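You operate a simulated robot arm through the tools that you are given. There is no shell and no other tool. Be economical: measure what you need, move in short steps, check, and stop when the job is done.

Carry out the task below with a simulated robot arm. There is one attempt and no reset: what you move stays moved.

TASK
Stand the grey valve block beside the round teal housing. It goes on the side that lies toward x +0.0, y +1.0 (a direction in the base frame), with about 3 cm between them.

It is judged by the outcome, as a careful person would: the job done as asked, and still so three seconds after it is handed in. It fails if anything else is knocked over, pushed out of place, dropped, spilled or broken.

THE ROBOT
A 6-joint arm with a two-finger parallel gripper, fixed in place. Base frame: the origin is at the foot of the arm, x ahead of it, y to its left, z up; the work surface is at about z = 0.9. Lengths are in m, angles in degrees, forces in N, time in s.
With the tool pointing down near the work surface it reaches from about 0.24 to 0.64 m from the base axis. Its first joint turns from -66.0 to 66.0 degrees. Payload 2.7 kg.
Tool frame: the origin (TCP) lies between the finger pads and is the grasp point; the fingertips stand 0.023 m ahead of it; z points along the fingers, y is the line along which they close. The gripper opens to 0.094 m. The fingers are 0.038 m wide and 0.01 m thick; the gripper's body (0.054 by 0.096 m) begins 0.039 m behind the TCP.
Orientation is that of the tool frame in the base frame, as [roll, pitch, yaw] about the fixed x, y, z axes, in that order (R = Rz(yaw) Ry(pitch) Rx(roll)). With the fingers straight down and closing along the base's y, the tool's x points along the base's -x, its y along +y and its z along -z.

THE INTERFACE
- The arm moves only by the tool move_arm. Its argument "steps" is a list of rows, each a list of 3 entries, a list of its own where there are three numbers: the turn, a rotation vector about the tool's x, y, z in degrees, then the shift along the tool's x, y, z in m, then the finger opening in m, from 0 to 0.094. In form: [[[rx, ry, rz], [dx, dy, dz], claw], ...]. A call has 1 to 10 rows; each row shifts and turns the commanded pose from where the row before left it, along the tool's axes as they then stand. A row lasts 0.2 s, in which the tool goes at most 0.05 m and 8.6 degrees; a call with a longer step from one row to the next is refused whole, and so is a gripper value outside its range. A pose out of reach is approached as far as the arm can. The call stops where the force on the tool passes 40 N (or 10 N more than at its start, if that is more) or the arm is blocked; 0.2 s more then pass. The fingers move at their own pace (about 0.045 m/s each) and stop on an object; they squeeze with about 28 N. The grip force told is the motor's: it shows also when the fingers shut on nothing. Time passes only in rows, and 0.2 s behind the last, so rows that do not move let the fingers close. It gives the time, the measured TCP pose, the force on the tool (base axes), the opening and the grip force at its end, in the units of the frame above (readings bear some noise), and new pictures: "pictures" is both (left out), scene, wrist or none.
- Cameras (640 x 400 px; columns grow to the right, rows downward): "scene" is fixed at [0.0783, -0.4299, 1.4146]; the picture's right is [0.78, -0.63, 0.00], its down [-0.29, -0.36, -0.88] and it looks along [0.55, 0.69, -0.47] (base axes); focal length 320 px, centre (320, 200). "wrist" rides on the gripper at [-0.039, 0, -0.044] in the tool frame; the picture's right is [0.00, -1.00, 0.00], its down [0.97, 0.00, -0.24] and it looks along [0.24, 0.00, 0.97] (tool axes); focal length 218 px, centre (320, 200).
- pixel_to_xyz(camera, pixels): for up to 12 pixels [column, row] of the newest picture of that camera ("zoom" is the newest enlarged one), the place [x, y, z] in the base frame of the surface seen there, good to about 0.003 m. No time passes.
- enlarge(camera, box): a new picture of the part [left, top, right, bottom] of that camera's present view, enlarged. No time passes.
- hand_in(): hands the job in; it is judged then, once.

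Work in short steps. Measure before you move; look again where a grasp or a placing could have gone wrong, and mend it. You have 60 turns and 120 pictures in all, the two below and enlarged ones among them. Open the gripper and draw the arm clear of the work before you hand the job in, unless the task says otherwise; then end with one line.

The tools are called after "Call:" by a JSON object that holds its "api" and its "payload". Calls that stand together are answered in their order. move_arm: Moves the arm, as the interface text tells. Its arguments: {"type":"object","properties":{"steps":{"type":"array","items":{"type":"array"}},"pictures":{"type":"string","enum":["both","scene","wrist","none"]}},"required":["steps"]} The other tools are called the same way: pixel_to_xyz (camera, pixels) gives the place of the surface under pixels of a picture; enlarge (camera, box) takes an enlarged picture of a part of a camera's view; hand_in () hands the job in.

At the start:

```text
clock: 0.0
tool_pos: [0.4261, 0.1065, 1.0998]
ee_rot: [180.0, 0.1, -179.9]
wrist_force: [-0.4, 0.8, -0.1]
width: 0.0939
grasp_force: 0.1
```

scene: 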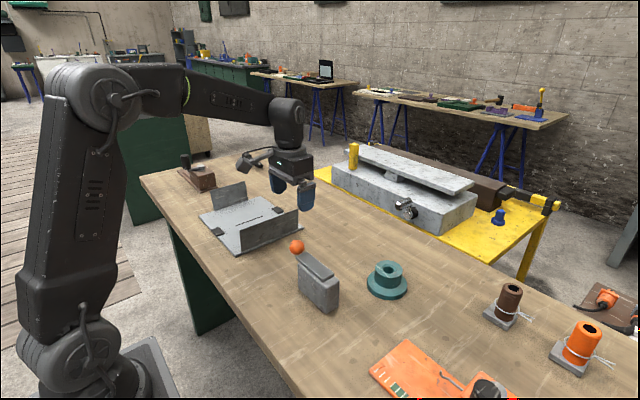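
wrist: 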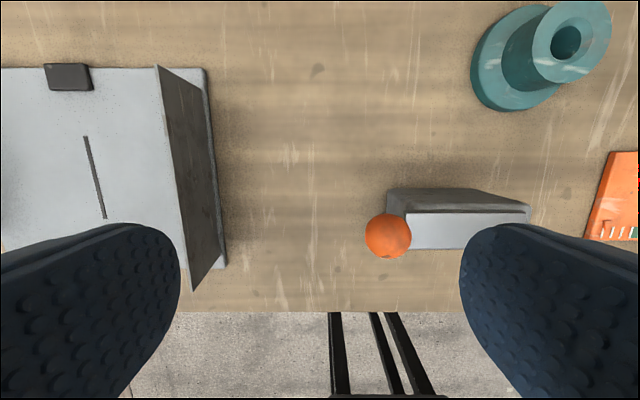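

The grey block with an orange knob is near scene (318,283), and the teal housing is near (387,280). I'll enlarge both and measure them.

Call:
{"api": "enlarge", "payload": {"camera": "scene", "box": [270, 220, 430, 320]}}

Call:
{"api": "pixel_to_xyz", "payload": {"camera": "wrist", "pixels": [[388, 237], [410, 215], [528, 215], [408, 247], [520, 247], [390, 192], [480, 192], [565, 40], [473, 70], [510, 108], [548, 98], [530, 8]]}}

Call:
{"api": "pixel_to_xyz", "payload": {"camera": "scene", "pixels": [[297, 246], [304, 258], [328, 276], [333, 271], [310, 253], [302, 292], [326, 311], [367, 283], [407, 286], [387, 299], [375, 268], [402, 270]]}}

```text
4.00 times, centred on (350, 270) of scene
```

zoom: 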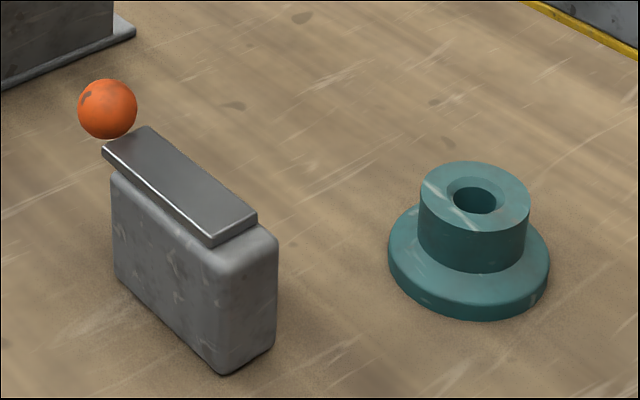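

```text
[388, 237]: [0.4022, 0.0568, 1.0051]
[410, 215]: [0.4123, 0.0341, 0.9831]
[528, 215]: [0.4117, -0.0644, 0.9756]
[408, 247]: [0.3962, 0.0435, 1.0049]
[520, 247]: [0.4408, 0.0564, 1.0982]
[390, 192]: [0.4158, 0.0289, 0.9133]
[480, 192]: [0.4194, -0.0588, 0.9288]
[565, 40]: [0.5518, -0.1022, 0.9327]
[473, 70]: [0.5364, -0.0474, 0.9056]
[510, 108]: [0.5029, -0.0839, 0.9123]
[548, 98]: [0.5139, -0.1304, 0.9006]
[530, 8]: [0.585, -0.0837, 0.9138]
```

```text
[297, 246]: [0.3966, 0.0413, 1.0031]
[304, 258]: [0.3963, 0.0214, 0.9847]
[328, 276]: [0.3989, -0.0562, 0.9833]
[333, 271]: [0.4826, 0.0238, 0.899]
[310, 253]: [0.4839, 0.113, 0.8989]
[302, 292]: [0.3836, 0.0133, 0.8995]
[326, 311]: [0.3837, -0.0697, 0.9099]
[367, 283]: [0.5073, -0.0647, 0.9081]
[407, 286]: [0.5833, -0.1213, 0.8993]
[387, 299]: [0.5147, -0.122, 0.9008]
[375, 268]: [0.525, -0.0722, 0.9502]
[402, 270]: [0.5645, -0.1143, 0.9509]
```

Call:
{"api": "pixel_to_xyz", "payload": {"camera": "zoom", "pixels": [[390, 262], [547, 275], [468, 316], [424, 190], [526, 190], [475, 228], [475, 165], [115, 190], [118, 270], [210, 290], [245, 310], [268, 290]]}}

Call:
{"api": "pixel_to_xyz", "payload": {"camera": "zoom", "pixels": [[222, 262], [265, 238], [112, 158], [150, 130], [250, 218], [212, 238], [107, 82], [130, 182], [198, 238], [225, 368], [272, 345], [275, 260]]}}

Call:
{"api": "enlarge", "payload": {"camera": "wrist", "box": [340, 150, 580, 300]}}

```text
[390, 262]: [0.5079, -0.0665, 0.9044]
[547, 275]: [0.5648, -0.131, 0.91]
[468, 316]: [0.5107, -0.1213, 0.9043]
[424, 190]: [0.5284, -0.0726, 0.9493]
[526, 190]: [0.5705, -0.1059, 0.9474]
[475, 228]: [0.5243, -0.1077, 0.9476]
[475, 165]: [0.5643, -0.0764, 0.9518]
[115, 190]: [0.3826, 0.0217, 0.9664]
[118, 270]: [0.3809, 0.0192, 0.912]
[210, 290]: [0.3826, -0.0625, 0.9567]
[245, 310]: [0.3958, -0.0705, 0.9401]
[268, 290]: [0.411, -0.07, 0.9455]
```

```text
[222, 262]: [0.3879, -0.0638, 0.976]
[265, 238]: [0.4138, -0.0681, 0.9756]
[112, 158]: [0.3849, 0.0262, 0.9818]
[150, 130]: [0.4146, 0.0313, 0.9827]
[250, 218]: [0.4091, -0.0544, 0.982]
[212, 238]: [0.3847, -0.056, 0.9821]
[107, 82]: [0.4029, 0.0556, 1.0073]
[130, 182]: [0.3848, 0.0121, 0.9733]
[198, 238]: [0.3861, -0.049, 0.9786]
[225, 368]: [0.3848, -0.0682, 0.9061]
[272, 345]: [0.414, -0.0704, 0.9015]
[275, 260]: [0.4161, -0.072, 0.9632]
```

```text
2.67 times, centred on (460, 225) of wrist
```

zoom: 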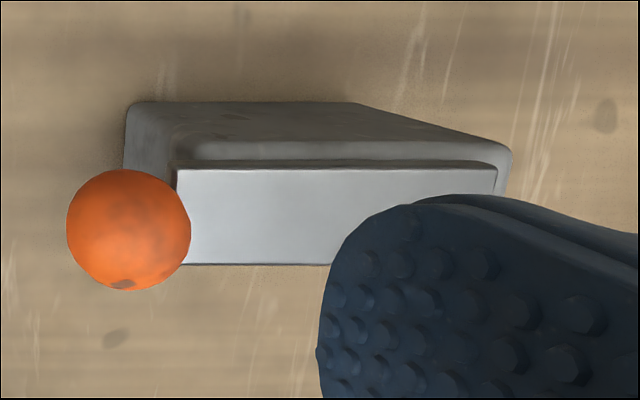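

The block's body spans about x 0.382–0.418, y −0.071–0.022, with its top at z 0.976. The lever and ball overhang toward +y. The housing is centred at (0.547, −0.090) with a flange radius of about 0.045. I'll turn the tool 90° so it closes along x, keeping the camera side away from the ball.

Call:
{"api": "move_arm", "payload": {"steps": [[[0, 0, 8.5], [0, 0, 0], 0.094], [[0, 0, 8.5], [0, 0, 0], 0.094], [[0, 0, 8.5], [0, 0, 0], 0.094], [[0, 0, 8.5], [0, 0, 0], 0.094], [[0, 0, 8.5], [0, 0, 0], 0.094], [[0, 0, 8.5], [0, 0, 0], 0.094], [[0, 0, 8.5], [0, 0, 0], 0.094], [[0, 0, 8.5], [0, 0, 0], 0.094], [[0, 0, 8.5], [0, 0, 0], 0.094], [[0, 0, 8.5], [0, 0, 0], 0.094]], "pictures": "none"}}

```text
clock: 2.2
tool_pos: [0.4262, 0.1052, 1.1015]
ee_rot: [179.8, 0.0, 94.9]
wrist_force: [0.1, -0.1, 0.1]
width: 0.0939
grasp_force: 0.1
```

The yaw is now 94.9. I'll finish the turn and move above the block, staying at z 1.10.

Call:
{"api": "move_arm", "payload": {"steps": [[[0, 0, 4.9], [0, 0, 0], 0.094], [[0, 0, 0], [-0.03, -0.007, 0], 0.094], [[0, 0, 0], [-0.035, -0.007, 0], 0.094], [[0, 0, 0], [-0.035, -0.007, 0], 0.094], [[0, 0, 0], [-0.03, -0.006, 0], 0.094], [[0, 0, 0], [0, 0, 0], 0.094]]}}

```text
clock: 3.6
tool_pos: [0.3997, -0.0254, 1.1002]
ee_rot: [-180.0, -0.1, 90.2]
wrist_force: [0.3, -0.1, -0.3]
width: 0.0942
grasp_force: 0.0
```

scene: 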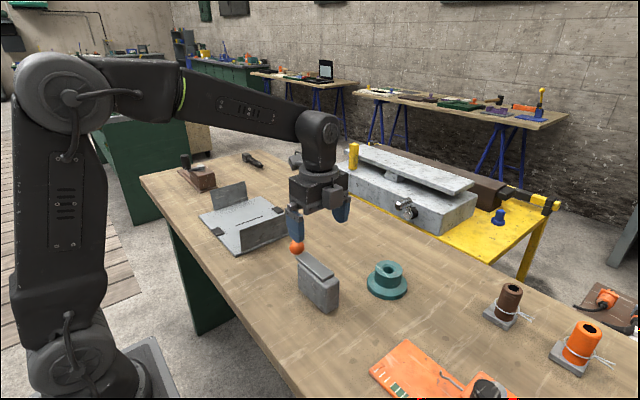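
wrist: 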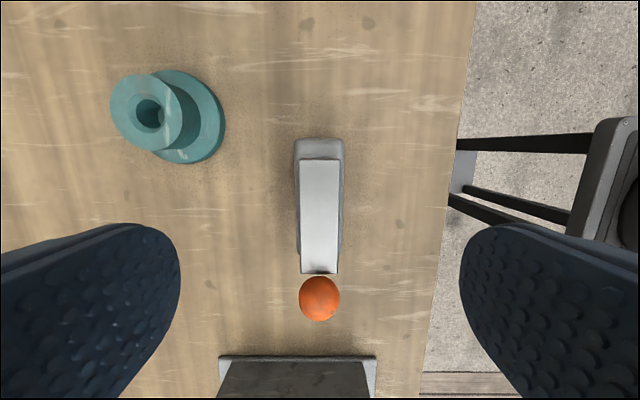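

The tool is centred over the block. I'll check the body edges in this view before descending.

Call:
{"api": "pixel_to_xyz", "payload": {"camera": "wrist", "pixels": [[297, 160], [342, 160], [297, 245], [341, 220], [320, 143], [320, 165], [320, 268], [320, 298], [302, 298], [338, 298], [222, 120], [295, 358]]}}

```text
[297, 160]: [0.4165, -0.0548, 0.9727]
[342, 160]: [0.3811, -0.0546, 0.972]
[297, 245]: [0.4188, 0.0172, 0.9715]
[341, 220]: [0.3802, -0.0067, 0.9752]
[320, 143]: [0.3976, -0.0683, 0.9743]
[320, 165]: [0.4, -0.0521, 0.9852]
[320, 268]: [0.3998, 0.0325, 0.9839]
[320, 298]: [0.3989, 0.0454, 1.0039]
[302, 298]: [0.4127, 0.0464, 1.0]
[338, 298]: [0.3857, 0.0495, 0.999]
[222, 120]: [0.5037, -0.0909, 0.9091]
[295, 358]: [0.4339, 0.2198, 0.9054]
```

The body is confirmed at x 0.381–0.418. I'll descend to z ≈ 0.958 and then close.

Call:
{"api": "move_arm", "payload": {"steps": [[[0, 0, 0], [0, 0, 0.04], 0.094], [[0, 0, 0], [0, 0, 0.04], 0.094], [[0, 0, 0], [0, 0, 0.03], 0.094], [[0, 0, 0], [0, 0, 0.02], 0.094], [[0, 0, 0], [0, 0, 0.012], 0.094], [[0, 0, 0], [0, 0, 0], 0.094]]}}

```text
clock: 5.0
tool_pos: [0.4005, -0.0246, 0.9585]
ee_rot: [179.9, 0.0, 90.2]
wrist_force: [-0.3, 0.6, 0.2]
width: 0.0941
grasp_force: 0.0
```

scene: 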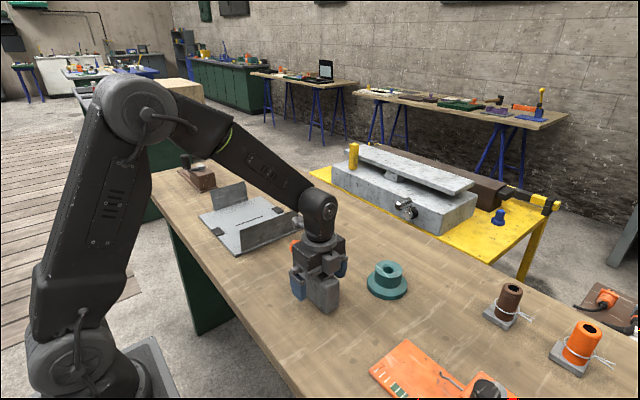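
wrist: 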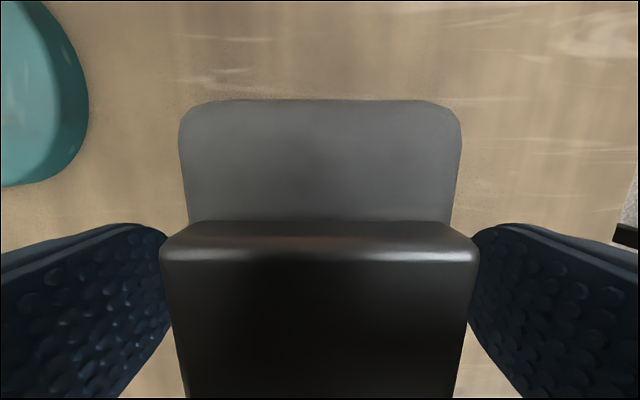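

The fingers straddle the body without contact, so I'll close them.

Call:
{"api": "move_arm", "payload": {"steps": [[[0, 0, 0], [0, 0, 0], 0.07], [[0, 0, 0], [0, 0, 0], 0.05], [[0, 0, 0], [0, 0, 0], 0.025], [[0, 0, 0], [0, 0, 0], 0.025], [[0, 0, 0], [0, 0, 0], 0.025], [[0, 0, 0], [0, 0, 0], 0.025], [[0, 0, 0], [0, 0, 0], 0.025]], "pictures": "none"}}

```text
clock: 6.6
tool_pos: [0.3995, -0.0242, 0.9582]
ee_rot: [180.0, 0.0, 90.2]
wrist_force: [0.6, 0.5, -0.1]
width: 0.04
grasp_force: 28.4
```

The gripper is holding at a width of 0.040 with 28 N. I'll lift gently and check for slip.

Call:
{"api": "move_arm", "payload": {"steps": [[[0, 0, 0], [0, 0, -0.005], 0.025], [[0, 0, 0], [0, 0, -0.01], 0.025], [[0, 0, 0], [0, 0, -0.015], 0.025], [[0, 0, 0], [0, 0, -0.02], 0.025], [[0, 0, 0], [0, 0, 0], 0.025]]}}

```text
clock: 7.8
tool_pos: [0.4002, -0.0247, 1.0092]
ee_rot: [179.9, 0.0, 90.2]
wrist_force: [0.9, -0.5, -4.2]
width: 0.0397
grasp_force: 27.9
```

scene: 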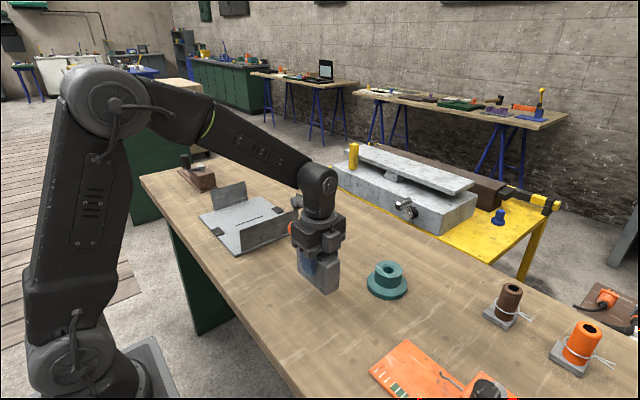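
wrist: 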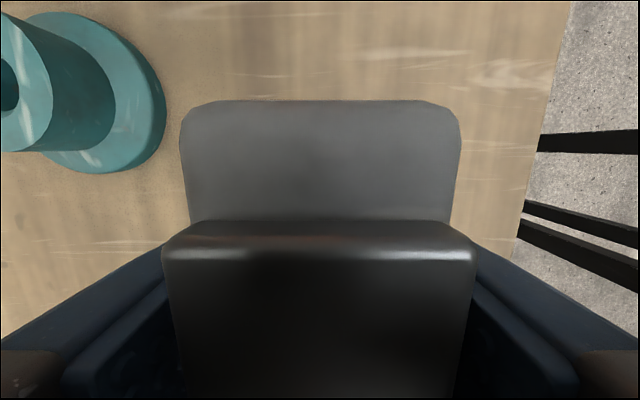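

The block is held firmly and is light at about 4 N. I'll move it +y, then +x to above the target, aiming for TCP ≈ (0.547, 0.031).

Call:
{"api": "move_arm", "payload": {"steps": [[[0, 0, 0], [0.02, 0, 0], 0.025], [[0, 0, 0], [0.02, 0, 0], 0.025], [[0, 0, 0], [0.0157, 0.015, 0], 0.025], [[0, 0, 0], [0, 0.03, 0], 0.025], [[0, 0, 0], [0, 0.03, 0], 0.025], [[0, 0, 0], [0, 0.03, 0], 0.025], [[0, 0, 0], [0, 0.025, 0], 0.025], [[0, 0, 0], [0, 0.017, 0], 0.025], [[0, 0, 0], [0, 0, 0], 0.025]]}}

```text
clock: 9.8
tool_pos: [0.5477, 0.0318, 1.0091]
ee_rot: [180.0, 0.1, 90.2]
wrist_force: [-0.2, 0.1, -5.1]
width: 0.04
grasp_force: 28.4
```

scene: 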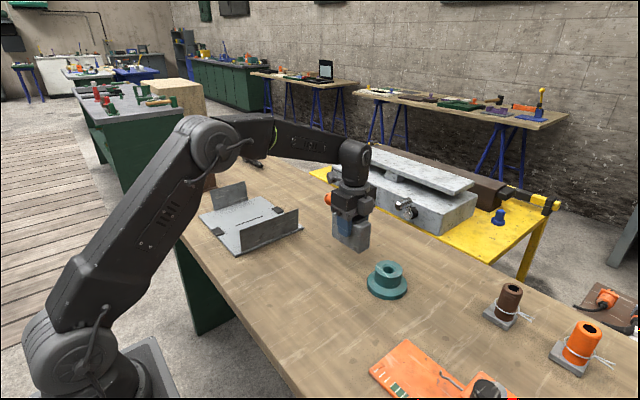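
wrist: 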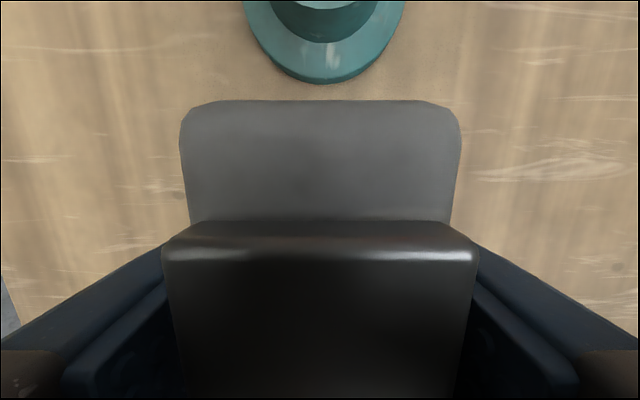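

I'll check the gap in this view before lowering.

Call:
{"api": "pixel_to_xyz", "payload": {"camera": "wrist", "pixels": [[323, 80], [323, 74], [320, 86], [249, 20], [402, 20], [320, 104], [320, 130], [320, 200], [185, 150], [458, 150]]}}

Call:
{"api": "pixel_to_xyz", "payload": {"camera": "scene", "pixels": [[368, 284], [406, 287], [387, 299], [370, 270], [358, 235], [362, 250], [386, 264], [402, 270], [375, 268]]}}

```text
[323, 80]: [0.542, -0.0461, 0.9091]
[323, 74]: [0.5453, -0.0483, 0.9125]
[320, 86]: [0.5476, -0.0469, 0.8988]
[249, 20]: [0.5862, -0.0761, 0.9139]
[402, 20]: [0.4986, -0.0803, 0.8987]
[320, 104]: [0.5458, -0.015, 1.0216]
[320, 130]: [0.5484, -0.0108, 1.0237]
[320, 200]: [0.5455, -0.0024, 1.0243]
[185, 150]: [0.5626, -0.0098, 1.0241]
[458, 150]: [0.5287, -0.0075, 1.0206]
```

```text
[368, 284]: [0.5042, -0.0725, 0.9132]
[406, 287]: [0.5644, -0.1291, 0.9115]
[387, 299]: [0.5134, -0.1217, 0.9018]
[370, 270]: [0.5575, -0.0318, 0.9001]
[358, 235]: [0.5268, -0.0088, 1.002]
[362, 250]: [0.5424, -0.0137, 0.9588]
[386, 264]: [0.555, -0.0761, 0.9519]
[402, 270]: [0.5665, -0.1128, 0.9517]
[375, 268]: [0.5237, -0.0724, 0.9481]
```

The flange edge is at y ≈ −0.046 and the block face at ≈ −0.014, a gap of about 3 cm. I'll lower to the grasp height.

Call:
{"api": "move_arm", "payload": {"steps": [[[0, 0, 0], [0, -0.001, 0.02], 0.025], [[0, 0, 0], [-0.001, 0, 0.015], 0.025], [[0, 0, 0], [0, 0, 0.01], 0.025], [[0, 0, 0], [0, 0, 0.004], 0.025], [[0, 0, 0], [0, 0, 0.0015], 0.025], [[0, 0, 0], [0, 0, 0], 0.025]]}}

```text
clock: 11.2
tool_pos: [0.5459, 0.0305, 0.958]
ee_rot: [180.0, 0.0, 90.2]
wrist_force: [-1.9, -0.3, 1.9]
width: 0.0398
grasp_force: 28.4
```

scene: 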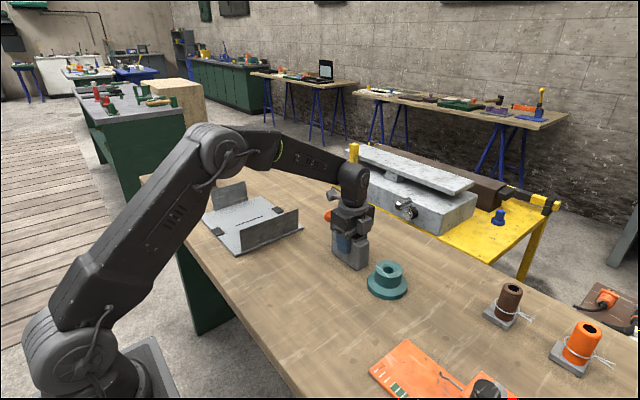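
wrist: 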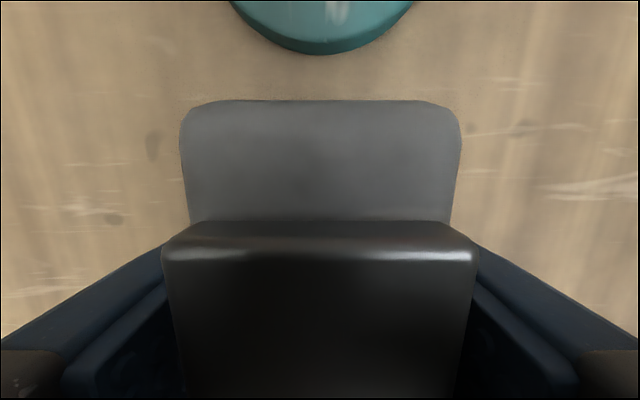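

The force has turned upward to 1.9 N, so the block is resting on the bench. I'll release it in place.

Call:
{"api": "move_arm", "payload": {"steps": [[[0, 0, 0], [0, 0, 0], 0.045], [[0, 0, 0], [0, 0, 0], 0.06], [[0, 0, 0], [0, 0, 0], 0.08], [[0, 0, 0], [0, 0, 0], 0.094], [[0, 0, 0], [0, 0, 0], 0.094], [[0, 0, 0], [0, 0, 0], 0.094]], "pictures": "wrist"}}

```text
clock: 12.6
tool_pos: [0.5452, 0.0308, 0.9583]
ee_rot: [179.9, -0.1, 90.2]
wrist_force: [0.1, 0.3, -0.1]
width: 0.0941
grasp_force: 0.1
```

wrist: 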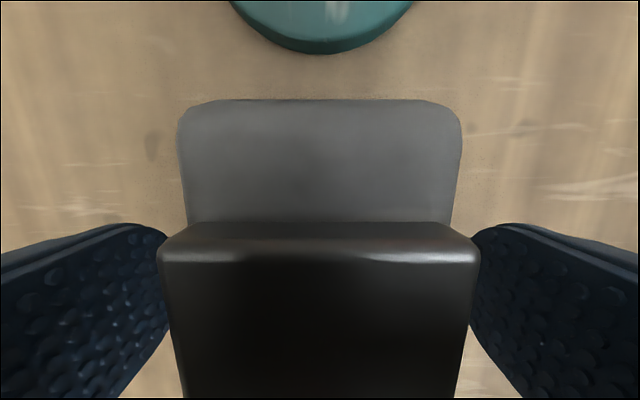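

The gripper has released and the fingers are clear. I'll go straight up.

Call:
{"api": "move_arm", "payload": {"steps": [[[0, 0, 0], [0, 0, -0.02], 0.094], [[0, 0, 0], [0, 0, -0.03], 0.094], [[0, 0, 0], [0, 0, -0.04], 0.094], [[0, 0, 0], [0, 0, -0.04], 0.094], [[0, 0, 0], [0, 0, -0.03], 0.094], [[0, 0, 0], [0, 0, 0], 0.094]]}}

```text
clock: 14.0
tool_pos: [0.5468, 0.0302, 1.1194]
ee_rot: [180.0, 0.0, 90.2]
wrist_force: [-0.5, 0.0, -0.2]
width: 0.0938
grasp_force: 0.0
```

scene: 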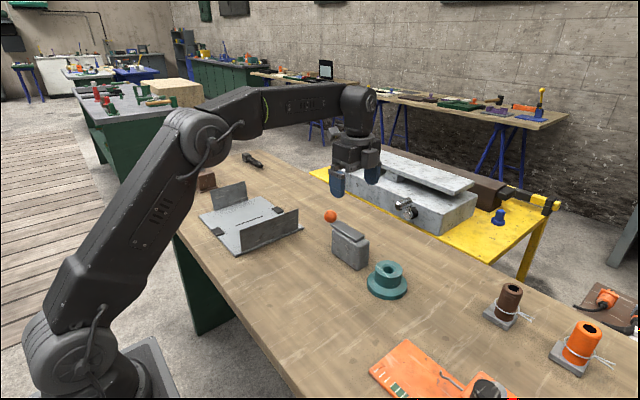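
wrist: 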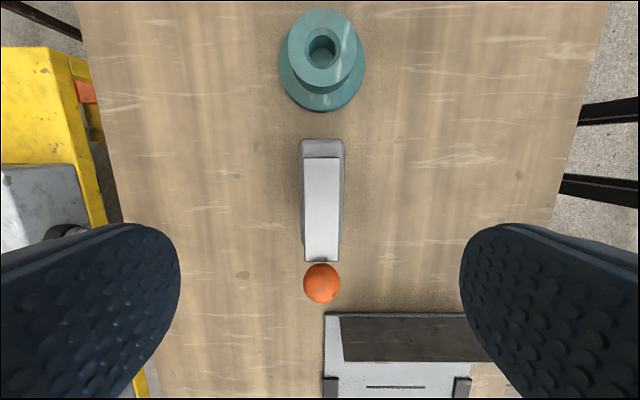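

The block is standing upright beside the housing. I'll check the final gap.

Call:
{"api": "pixel_to_xyz", "payload": {"camera": "wrist", "pixels": [[320, 108], [320, 112], [322, 141], [282, 75], [362, 75], [302, 170], [342, 170]]}}

Call:
{"api": "enlarge", "payload": {"camera": "scene", "box": [300, 200, 428, 310]}}

```text
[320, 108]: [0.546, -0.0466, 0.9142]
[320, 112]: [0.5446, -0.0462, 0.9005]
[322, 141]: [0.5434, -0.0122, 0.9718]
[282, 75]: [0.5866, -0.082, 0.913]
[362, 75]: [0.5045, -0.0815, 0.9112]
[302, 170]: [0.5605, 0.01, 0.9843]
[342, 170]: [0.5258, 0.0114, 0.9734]
```

```text
3.64 times, centred on (364, 255) of scene
```

zoom: 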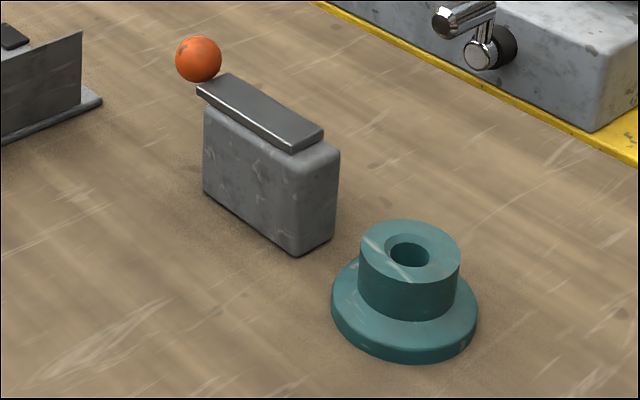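

The gap measures about 3.1 cm, the block is centred on the housing's x, nothing else has moved, and the arm is clear.

Call:
{"api": "hand_in", "payload": {}}

```text
The job is handed in.
```

The grey valve block stands upright on the +y side of the teal housing with a gap of about 3 cm, nothing else was disturbed, and the job is handed in.
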